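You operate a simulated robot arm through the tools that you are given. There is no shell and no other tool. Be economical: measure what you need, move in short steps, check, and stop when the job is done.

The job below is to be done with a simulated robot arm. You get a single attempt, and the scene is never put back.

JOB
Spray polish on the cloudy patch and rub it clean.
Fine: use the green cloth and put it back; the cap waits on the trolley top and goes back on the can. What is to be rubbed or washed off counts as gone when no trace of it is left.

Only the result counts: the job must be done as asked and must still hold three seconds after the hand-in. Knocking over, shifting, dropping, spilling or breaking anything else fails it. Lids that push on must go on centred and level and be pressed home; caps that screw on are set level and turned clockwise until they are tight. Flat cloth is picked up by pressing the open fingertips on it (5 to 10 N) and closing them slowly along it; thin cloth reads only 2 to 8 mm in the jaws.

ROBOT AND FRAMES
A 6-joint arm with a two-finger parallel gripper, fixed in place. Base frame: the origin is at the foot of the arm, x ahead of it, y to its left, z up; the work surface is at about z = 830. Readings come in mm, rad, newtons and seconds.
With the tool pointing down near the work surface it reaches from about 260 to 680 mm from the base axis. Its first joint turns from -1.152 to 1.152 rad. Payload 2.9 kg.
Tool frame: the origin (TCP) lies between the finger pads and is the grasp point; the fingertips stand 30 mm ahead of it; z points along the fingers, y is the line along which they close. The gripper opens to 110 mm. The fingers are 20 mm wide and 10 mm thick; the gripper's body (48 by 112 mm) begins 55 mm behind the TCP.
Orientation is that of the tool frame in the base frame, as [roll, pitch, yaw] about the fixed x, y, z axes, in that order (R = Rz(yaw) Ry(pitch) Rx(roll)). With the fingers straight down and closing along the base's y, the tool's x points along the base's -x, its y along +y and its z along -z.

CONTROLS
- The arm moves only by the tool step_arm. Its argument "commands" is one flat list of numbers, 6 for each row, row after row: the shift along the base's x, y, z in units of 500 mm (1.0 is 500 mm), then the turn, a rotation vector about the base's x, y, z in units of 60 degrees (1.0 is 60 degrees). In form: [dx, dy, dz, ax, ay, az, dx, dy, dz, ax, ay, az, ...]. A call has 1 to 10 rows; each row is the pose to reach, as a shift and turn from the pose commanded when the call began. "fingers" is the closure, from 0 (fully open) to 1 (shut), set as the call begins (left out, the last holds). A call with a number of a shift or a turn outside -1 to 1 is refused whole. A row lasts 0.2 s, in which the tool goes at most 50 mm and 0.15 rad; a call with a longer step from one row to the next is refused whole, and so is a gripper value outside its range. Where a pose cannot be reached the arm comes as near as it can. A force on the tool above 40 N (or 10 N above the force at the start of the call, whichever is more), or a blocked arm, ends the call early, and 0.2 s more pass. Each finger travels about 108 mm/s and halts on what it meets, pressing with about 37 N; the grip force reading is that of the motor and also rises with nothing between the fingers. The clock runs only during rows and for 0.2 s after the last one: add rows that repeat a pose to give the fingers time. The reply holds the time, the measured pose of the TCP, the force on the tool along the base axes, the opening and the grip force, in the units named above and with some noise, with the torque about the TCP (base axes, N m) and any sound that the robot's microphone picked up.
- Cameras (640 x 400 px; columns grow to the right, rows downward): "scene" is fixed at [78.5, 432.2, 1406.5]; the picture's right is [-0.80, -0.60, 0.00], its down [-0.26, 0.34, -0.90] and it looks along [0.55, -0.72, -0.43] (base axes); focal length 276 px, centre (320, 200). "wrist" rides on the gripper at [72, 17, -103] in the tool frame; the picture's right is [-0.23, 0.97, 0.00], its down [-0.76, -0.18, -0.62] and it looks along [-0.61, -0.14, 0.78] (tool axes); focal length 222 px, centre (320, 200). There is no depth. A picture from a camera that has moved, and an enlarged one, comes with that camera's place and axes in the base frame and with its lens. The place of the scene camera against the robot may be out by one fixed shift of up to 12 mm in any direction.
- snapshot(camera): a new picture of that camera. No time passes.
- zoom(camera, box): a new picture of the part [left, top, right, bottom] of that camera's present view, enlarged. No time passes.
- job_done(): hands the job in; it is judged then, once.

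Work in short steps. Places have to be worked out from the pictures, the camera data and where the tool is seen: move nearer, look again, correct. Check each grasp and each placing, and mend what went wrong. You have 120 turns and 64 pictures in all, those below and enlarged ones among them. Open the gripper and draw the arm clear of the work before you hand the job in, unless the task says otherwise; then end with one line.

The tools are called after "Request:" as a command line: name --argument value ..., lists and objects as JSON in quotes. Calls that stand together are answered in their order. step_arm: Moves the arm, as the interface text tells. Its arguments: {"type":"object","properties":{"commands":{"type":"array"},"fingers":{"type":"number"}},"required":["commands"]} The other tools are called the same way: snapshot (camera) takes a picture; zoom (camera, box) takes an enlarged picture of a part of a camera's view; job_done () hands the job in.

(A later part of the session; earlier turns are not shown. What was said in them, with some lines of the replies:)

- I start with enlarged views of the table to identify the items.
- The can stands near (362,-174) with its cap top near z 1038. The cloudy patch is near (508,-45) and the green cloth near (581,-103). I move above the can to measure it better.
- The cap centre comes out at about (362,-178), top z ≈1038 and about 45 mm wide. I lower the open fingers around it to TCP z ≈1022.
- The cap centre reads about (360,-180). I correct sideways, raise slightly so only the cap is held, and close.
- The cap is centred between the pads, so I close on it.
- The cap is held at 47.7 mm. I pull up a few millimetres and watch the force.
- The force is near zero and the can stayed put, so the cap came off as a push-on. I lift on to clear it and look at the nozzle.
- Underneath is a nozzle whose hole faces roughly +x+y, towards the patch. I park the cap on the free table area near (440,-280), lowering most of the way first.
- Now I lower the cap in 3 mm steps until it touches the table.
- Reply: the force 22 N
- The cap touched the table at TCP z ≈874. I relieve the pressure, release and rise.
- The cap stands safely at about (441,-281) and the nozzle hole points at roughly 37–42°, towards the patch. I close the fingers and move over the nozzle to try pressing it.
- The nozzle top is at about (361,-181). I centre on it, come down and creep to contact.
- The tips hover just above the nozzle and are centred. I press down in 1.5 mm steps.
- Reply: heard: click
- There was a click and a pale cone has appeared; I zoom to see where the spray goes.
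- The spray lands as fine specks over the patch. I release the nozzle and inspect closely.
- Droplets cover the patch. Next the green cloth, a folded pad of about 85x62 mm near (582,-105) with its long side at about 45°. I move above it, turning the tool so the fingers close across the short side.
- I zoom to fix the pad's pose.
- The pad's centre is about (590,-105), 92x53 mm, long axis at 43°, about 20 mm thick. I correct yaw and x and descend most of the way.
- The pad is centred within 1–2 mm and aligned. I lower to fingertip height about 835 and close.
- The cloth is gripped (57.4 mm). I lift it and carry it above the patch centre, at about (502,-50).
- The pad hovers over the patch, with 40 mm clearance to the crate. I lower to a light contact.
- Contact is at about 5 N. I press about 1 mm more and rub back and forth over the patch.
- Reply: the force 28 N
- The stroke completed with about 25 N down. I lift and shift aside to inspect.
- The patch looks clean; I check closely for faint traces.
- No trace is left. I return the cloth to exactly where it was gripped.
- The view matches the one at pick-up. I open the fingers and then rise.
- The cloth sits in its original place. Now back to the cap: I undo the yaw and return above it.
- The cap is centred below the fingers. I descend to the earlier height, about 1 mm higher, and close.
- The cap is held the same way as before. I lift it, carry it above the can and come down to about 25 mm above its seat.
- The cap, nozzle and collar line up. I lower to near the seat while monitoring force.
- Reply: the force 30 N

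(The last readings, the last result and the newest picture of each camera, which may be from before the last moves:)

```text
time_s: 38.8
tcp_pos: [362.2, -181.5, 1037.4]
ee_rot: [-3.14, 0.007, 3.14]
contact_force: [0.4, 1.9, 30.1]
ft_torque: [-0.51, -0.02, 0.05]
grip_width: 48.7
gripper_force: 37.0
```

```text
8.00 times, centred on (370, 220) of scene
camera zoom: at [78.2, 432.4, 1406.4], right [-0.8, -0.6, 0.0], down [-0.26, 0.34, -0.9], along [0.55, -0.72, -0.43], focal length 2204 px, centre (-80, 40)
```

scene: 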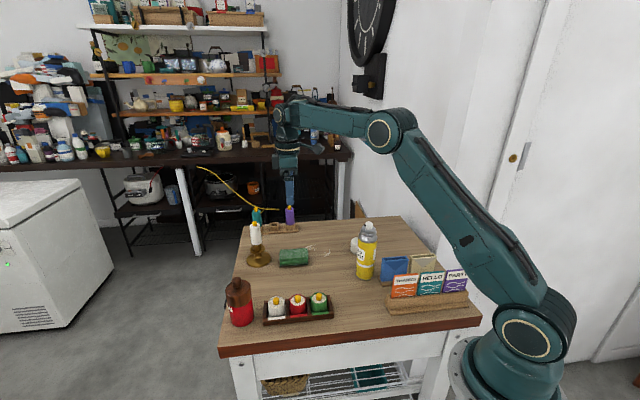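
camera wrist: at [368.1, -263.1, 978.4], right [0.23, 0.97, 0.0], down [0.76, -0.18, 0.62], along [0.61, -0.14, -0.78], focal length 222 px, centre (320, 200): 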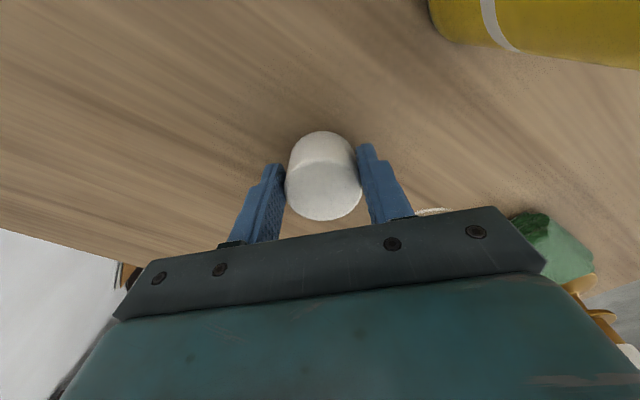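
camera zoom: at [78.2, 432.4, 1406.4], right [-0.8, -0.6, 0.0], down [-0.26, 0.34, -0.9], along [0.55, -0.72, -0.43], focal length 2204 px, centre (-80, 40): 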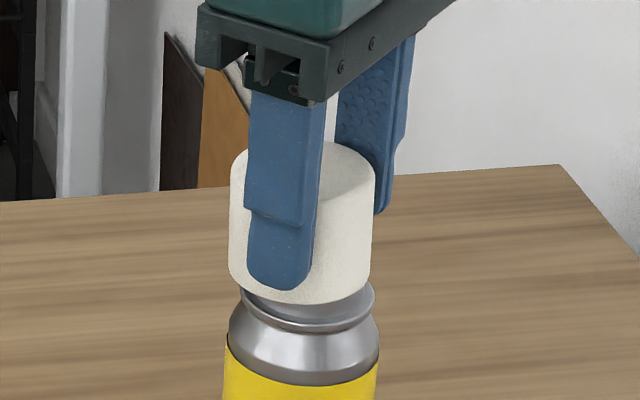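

The force reached 30 N about 6 mm early, and the cap sits about 2.5 mm left of the collar in the picture. I back up and shift the cap by about (-2,-1.5) mm.

Request:
step_arm --commands '[0, 0, 0.012, 0, 0, 0, -0.004, -0.003, 0.016, 0, 0, 0, -0.004, -0.003, 0.016, 0, 0, 0]'

Request:
zoom --camera "scene" --box '[350, 195, 390, 235]'

Request:
zoom --camera "wrist" --box '[240, 80, 400, 240]'

```text
time_s: 39.6
tcp_pos: [359.3, -181.8, 1043.7]
ee_rot: [3.139, -0.002, 3.141]
contact_force: [-0.7, -0.1, 1.3]
ft_torque: [0.03, 0.02, -0.01]
grip_width: 48.2
gripper_force: 36.9
```

```text
10.00 times, centred on (370, 215) of scene
camera zoom: at [78.5, 432.2, 1406.5], right [-0.8, -0.6, 0.0], down [-0.26, 0.34, -0.9], along [0.55, -0.72, -0.43], focal length 2756 px, centre (-180, 50)
```

zoom: 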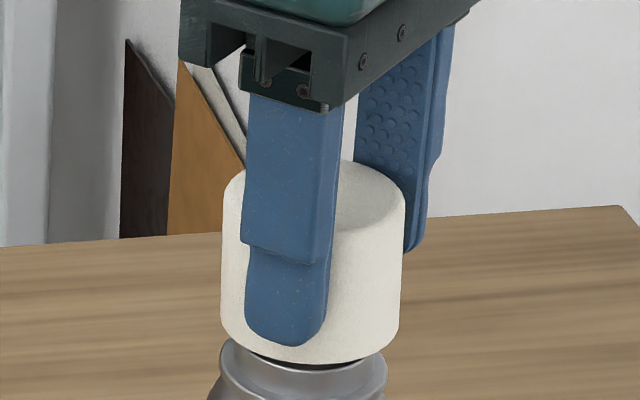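

```text
2.50 times, centred on (320, 160) of wrist
camera zoom: at [287.4, -164.2, 1146.3], right [0.23, 0.97, 0.0], down [0.76, -0.18, 0.62], along [0.61, -0.14, -0.78], focal length 555 px, centre (320, 300)
```

zoom: 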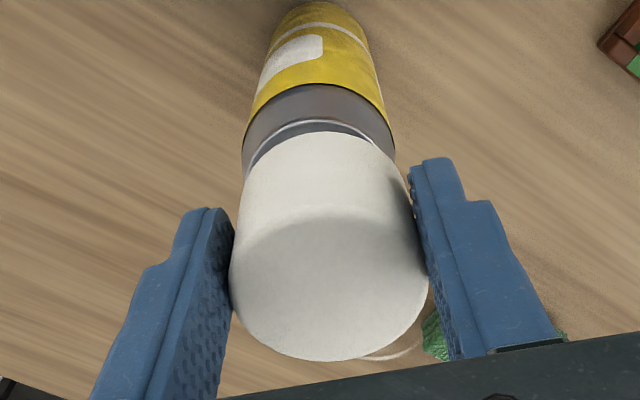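

I look more finely at whether the cap is tilted in the grip.

Request:
zoom --camera "scene" --box '[354, 208, 384, 238]'

```text
13.33 times, centred on (369, 223) of scene
camera zoom: at [78.5, 432.2, 1406.5], right [-0.8, -0.6, 0.0], down [-0.26, 0.34, -0.9], along [0.55, -0.72, -0.43], focal length 3674 px, centre (-333, -107)
```

zoom: 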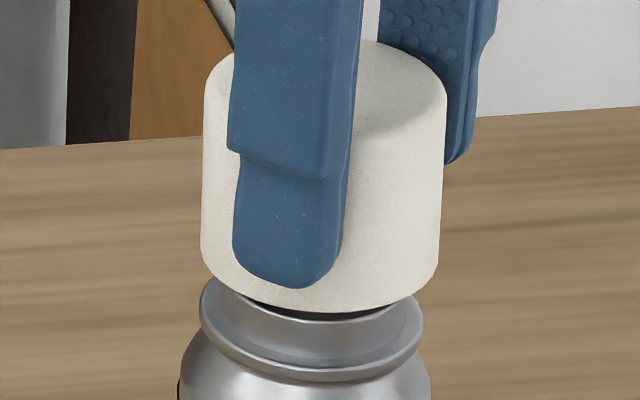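

The wrist view shows the cap only slid up about 2 mm in the fingers and did not tilt. I shift it about (+0.6,+0.8) mm to centre and lower in small steps.

Request:
step_arm --commands '[0.0012, 0.0016, 0, 0, 0, 0, 0.0012, 0.0016, -0.006, 0, 0, 0, 0.0012, 0.0016, -0.01, 0, 0, 0, 0.0012, 0.0016, -0.012, 0, 0, 0, 0.0012, 0.0016, -0.014, 0, 0, 0]'

```text
time_s: 40.8
tcp_pos: [359.5, -180.6, 1036.2]
ee_rot: [3.141, -0.001, -3.142]
contact_force: [1.5, -0.6, -0.4]
ft_torque: [-0.03, -0.03, 0.01]
grip_width: 47.9
gripper_force: 36.8
```

Request:
step_arm --commands '[0, 0, -0.003, 0, 0, 0, 0, 0, -0.006, 0, 0, 0, 0, 0, -0.008, 0, 0, 0]'

Request:
zoom --camera "scene" --box '[354, 208, 384, 238]'

```text
time_s: 41.6
tcp_pos: [359.7, -180.6, 1032.1]
ee_rot: [-3.14, 0.001, -3.141]
contact_force: [0.0, -0.8, -0.3]
ft_torque: [-0.03, -0.03, -0.01]
grip_width: 48.2
gripper_force: 36.4
```

```text
13.33 times, centred on (369, 223) of scene
camera zoom: at [78.5, 432.2, 1406.5], right [-0.8, -0.6, 0.0], down [-0.26, 0.34, -0.9], along [0.55, -0.72, -0.43], focal length 3674 px, centre (-333, -107)
```

zoom: 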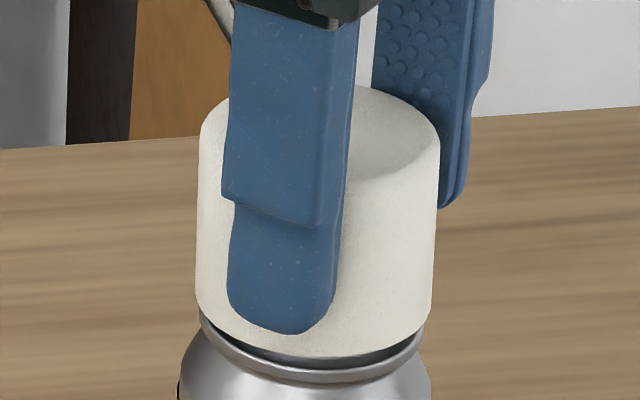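

The cap slid over the collar freely. I continue down to seat it.

Request:
step_arm --commands '[0, 0, -0.004, 0, 0, 0, 0, 0, -0.007, 0, 0, 0, 0, 0, -0.01, 0, 0, 0, 0, 0, -0.012, 0, 0, 0]'

Request:
zoom --camera "scene" --box '[354, 208, 384, 238]'

```text
time_s: 42.6
tcp_pos: [360.4, -181.4, 1027.9]
ee_rot: [-3.14, 0.007, -3.14]
contact_force: [-1.4, -0.8, 31.0]
ft_torque: [0.01, -0.77, 0.02]
grip_width: 48.2
gripper_force: 37.0
```

```text
13.33 times, centred on (369, 223) of scene
camera zoom: at [78.1, 432.3, 1406.4], right [-0.8, -0.6, 0.0], down [-0.26, 0.34, -0.9], along [0.55, -0.72, -0.43], focal length 3674 px, centre (-333, -107)
```

zoom: 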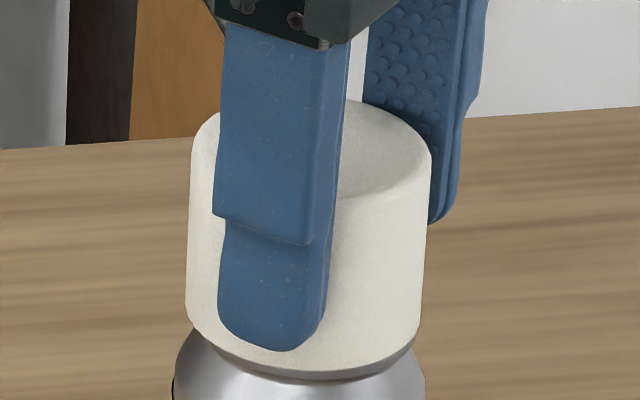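

It bottoms out at 31 N. I relax, release, and rise to check that it is level and seated.

Request:
step_arm --commands '[0, 0, 0.005, 0, 0, 0, 0, 0, 0.006, 0, 0, 0]'

Request:
step_arm --commands '[0, 0, 0, 0, 0, 0, 0, 0, 0, 0, 0, 0, 0, 0, 0, 0, 0, 0, 0, 0, 0.06, 0, 0, 0, 0, 0, 0.15, 0, 0, 0, 0, 0, 0.2, 0, 0, 0]' --fingers 0.25

Request:
zoom --camera "scene" --box '[350, 205, 390, 245]'

Request:
snapshot --camera "wrist"

```text
time_s: 43.2
tcp_pos: [360.2, -181.0, 1028.7]
ee_rot: [3.141, 0.0, 3.141]
contact_force: [2.6, -1.9, 10.8]
ft_torque: [-0.17, -0.46, -0.02]
grip_width: 47.9
gripper_force: 36.5
```

```text
time_s: 44.6
tcp_pos: [360.9, -182.3, 1129.3]
ee_rot: [-3.141, 0.001, 3.141]
contact_force: [0.4, -0.1, 0.1]
ft_torque: [0.01, 0.01, -0.03]
grip_width: 82.3
gripper_force: 0.2
```

```text
10.00 times, centred on (370, 225) of scene
camera zoom: at [78.5, 432.2, 1406.5], right [-0.8, -0.6, 0.0], down [-0.26, 0.34, -0.9], along [0.55, -0.72, -0.43], focal length 2756 px, centre (-180, -50)
```

zoom: 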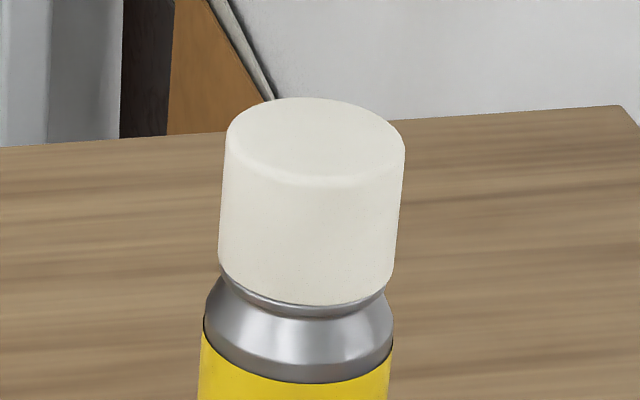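

```text
16 pictures are left
camera wrist: at [288.0, -164.3, 1232.1], right [0.23, 0.97, 0.0], down [0.76, -0.18, 0.62], along [0.61, -0.14, -0.78], focal length 222 px, centre (320, 200)
```

wrist: 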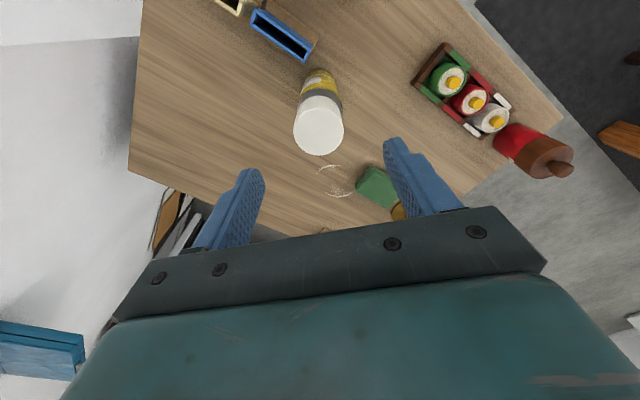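

The cap is level but perhaps 2 mm short of home. I close the fingers and press down on the cap's centre.

Request:
step_arm --commands '[0, 0, 0, 0, 0, 0, 0, 0, 0, 0, 0, 0, 0, 0, 0, 0, 0, 0, 0, 0, -0.06, 0, 0, 0, 0, 0, -0.1, 0, 0, 0, 0, 0, -0.114, 0, 0, 0]' --fingers 1

Request:
step_arm --commands '[0, 0, -0.006, 0, 0, 0, 0, 0, -0.01, 0, 0, 0, 0, 0, -0.014, 0, 0, 0, 0, 0, -0.018, 0, 0, 0, 0, 0, -0.022, 0, 0, 0]'

Request:
zoom --camera "scene" --box '[350, 205, 390, 245]'

```text
time_s: 46.0
tcp_pos: [360.2, -181.6, 1072.1]
ee_rot: [3.141, 0.002, 3.141]
contact_force: [0.5, -0.3, -0.6]
ft_torque: [0.01, 0.03, 0.01]
grip_width: 0.0
gripper_force: 37.3
```

```text
time_s: 47.2
tcp_pos: [361.3, -181.2, 1061.3]
ee_rot: [3.141, -0.001, -3.141]
contact_force: [-0.3, -0.4, -0.4]
ft_torque: [0.01, 0.02, -0.03]
grip_width: 0.0
gripper_force: 37.3
```

```text
10.00 times, centred on (370, 225) of scene
camera zoom: at [78.5, 432.2, 1406.5], right [-0.8, -0.6, 0.0], down [-0.26, 0.34, -0.9], along [0.55, -0.72, -0.43], focal length 2756 px, centre (-180, -50)
```

zoom: 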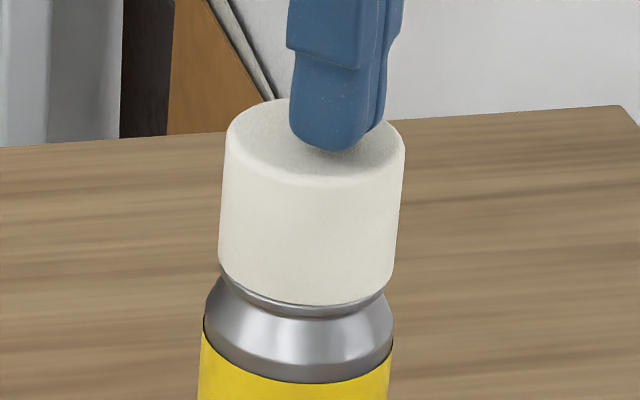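

Just above the cap top; I continue until the force rises.

Request:
step_arm --commands '[0, 0, -0.004, 0, 0, 0, 0, 0, -0.007, 0, 0, 0, 0, 0, -0.01, 0, 0, 0, 0, 0, -0.013, 0, 0, 0, 0, 0, -0.016, 0, 0, 0, 0, 0, -0.02, 0, 0, 0]'

```text
time_s: 48.5
tcp_pos: [360.2, -180.8, 1056.2]
ee_rot: [-3.138, 0.012, 3.141]
contact_force: [-2.4, 0.9, 7.0]
ft_torque: [0.03, 0.11, -0.01]
grip_width: 0.3
gripper_force: 37.4
stopped in row 6: the force on the tool passed its limit at 44 N (the readings are from after the stop); the commanded pose is now the measured one
```

It took 44 N before the stop. I rise and compare with the original look.

Request:
step_arm --commands '[0, 0, 0.04, 0, 0, 0, 0, 0, 0.12, 0, 0, 0, 0, 0, 0.2, 0, 0, 0]'

Request:
zoom --camera "scene" --box '[350, 205, 390, 245]'

Request:
zoom --camera "scene" --box '[220, 190, 380, 290]'

```text
time_s: 49.3
tcp_pos: [361.4, -182.1, 1156.4]
ee_rot: [-3.138, 0.009, -3.14]
contact_force: [0.3, -1.0, -0.5]
ft_torque: [0.0, -0.01, 0.0]
grip_width: 0.0
gripper_force: 36.8
```

```text
10.00 times, centred on (370, 225) of scene
camera zoom: at [78.5, 432.2, 1406.5], right [-0.8, -0.6, 0.0], down [-0.26, 0.34, -0.9], along [0.55, -0.72, -0.43], focal length 2756 px, centre (-180, -50)
```

zoom: 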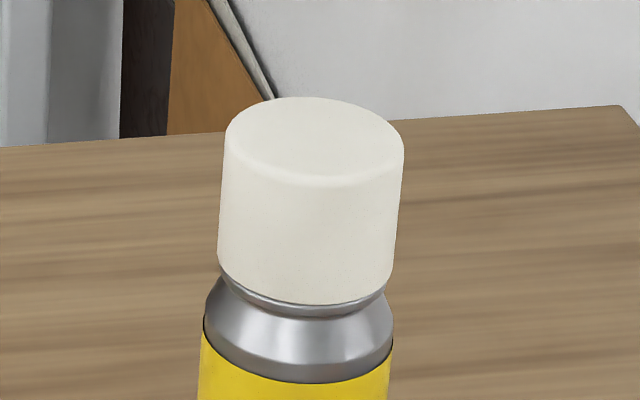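

```text
4.00 times, centred on (300, 240) of scene
camera zoom: at [78.5, 432.2, 1406.5], right [-0.8, -0.6, 0.0], down [-0.26, 0.34, -0.9], along [0.55, -0.72, -0.43], focal length 1102 px, centre (400, 40)
```

zoom: 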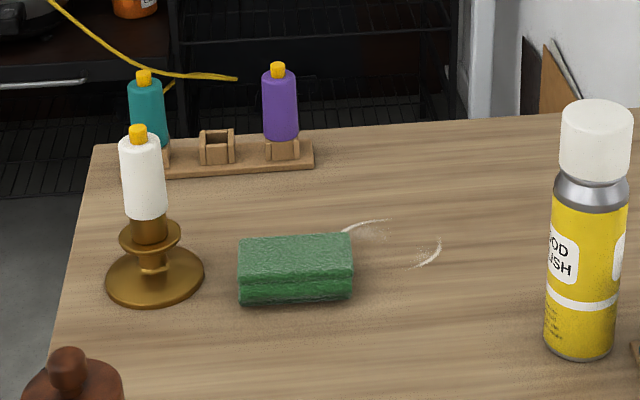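

I take the same zoom as at the start for a direct comparison of the cap height.

Request:
zoom --camera "scene" --box '[330, 200, 490, 300]'

```text
4.00 times, centred on (410, 250) of scene
camera zoom: at [78.5, 432.2, 1406.5], right [-0.8, -0.6, 0.0], down [-0.26, 0.34, -0.9], along [0.55, -0.72, -0.43], focal length 1102 px, centre (-40, 0)
```

zoom: 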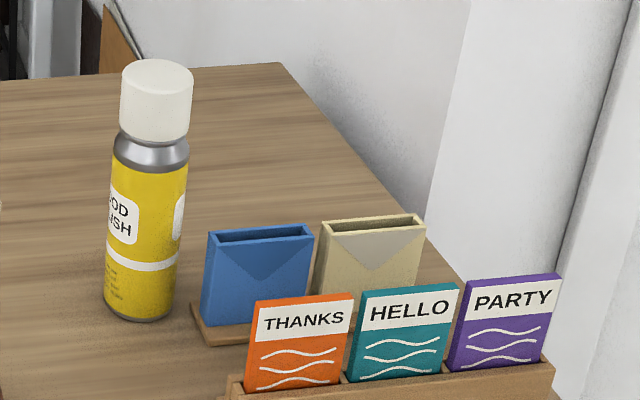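

I take the other early zoom for comparison too.

Request:
zoom --camera "scene" --box '[310, 170, 430, 290]'

```text
3.33 times, centred on (370, 230) of scene
camera zoom: at [78.5, 432.2, 1406.5], right [-0.8, -0.6, 0.0], down [-0.26, 0.34, -0.9], along [0.55, -0.72, -0.43], focal length 918 px, centre (153, 100)
```

zoom: 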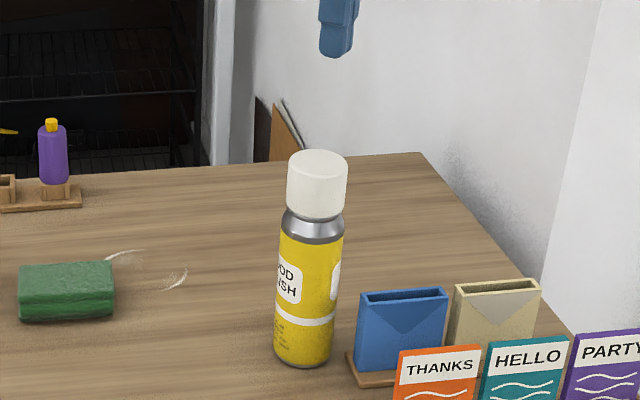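

The cap bottom now sits right on the collar flange, level and centred within about 0.5 mm. I open the gripper and draw the arm clear.

Request:
step_arm --commands '[0, 0, 0.1, 0, 0, 0, -0.03, 0.06, 0.2, 0, 0, 0, -0.06, 0.12, 0.28, 0, 0, 0, -0.1, 0.2, 0.34, 0, 0, 0, -0.1, 0.2, 0.34, 0, 0, 0, -0.1, 0.2, 0.34, 0, 0, 0]' --fingers 0

Request:
snapshot --camera "scene"

Request:
snapshot --camera "wrist"

```text
refused: row 2 steps farther than a row can; nothing moved
```

```text
10 pictures are left
```

scene: 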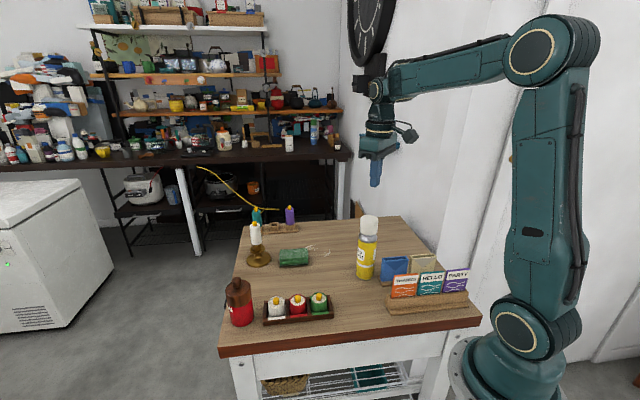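

```text
9 pictures are left
camera wrist: at [288.0, -164.2, 1257.3], right [0.23, 0.97, 0.0], down [0.76, -0.18, 0.63], along [0.61, -0.14, -0.78], focal length 222 px, centre (320, 200)
```

wrist: 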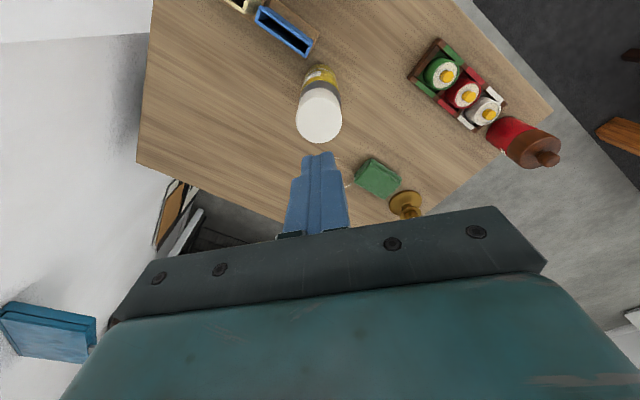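

That call was refused because one step was too long; the scene itself looks right. I retract with shorter steps.

Request:
step_arm --commands '[0, 0, 0.08, 0, 0, 0, 0, 0, 0.16, 0, 0, 0, -0.02, 0.04, 0.22, 0, 0, 0, -0.04, 0.08, 0.28, 0, 0, 0, -0.06, 0.12, 0.32, 0, 0, 0, -0.08, 0.18, 0.34, 0, 0, 0, -0.08, 0.18, 0.34, 0, 0, 0]' --fingers 0

Request:
zoom --camera "scene" --box '[210, 190, 490, 360]'

```text
time_s: 50.9
tcp_pos: [319.1, -89.0, 1327.3]
ee_rot: [-3.138, 0.009, 3.14]
contact_force: [0.5, 0.0, 0.4]
ft_torque: [0.03, 0.05, -0.03]
grip_width: 110.1
gripper_force: 0.1
```

```text
2.29 times, centred on (350, 275) of scene
camera zoom: at [78.5, 432.2, 1406.5], right [-0.8, -0.6, 0.0], down [-0.26, 0.34, -0.9], along [0.55, -0.72, -0.43], focal length 630 px, centre (251, 29)
```

zoom: 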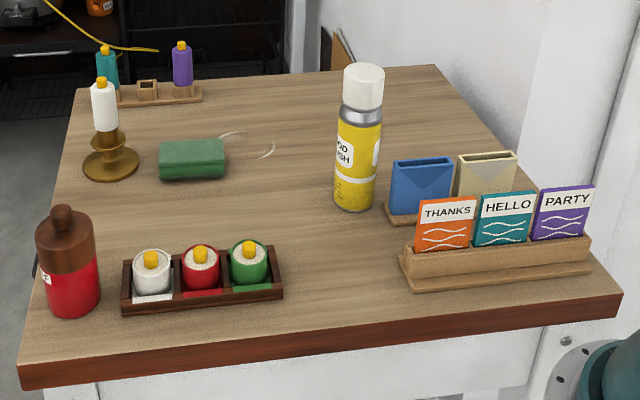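

Everything is in place: the patch is gone, the cloth is back, the cap is on and the arm is clear. I hand the job in.

Request:
job_done

```text
The job is handed in.
```

I sprayed the cloudy patch with polish and rubbed it with the green cloth until no trace showed. The cloth is back in its place and the cap is pressed back on the can, though no click was heard as it seated. The white ring marks beside the cloth were left untouched.
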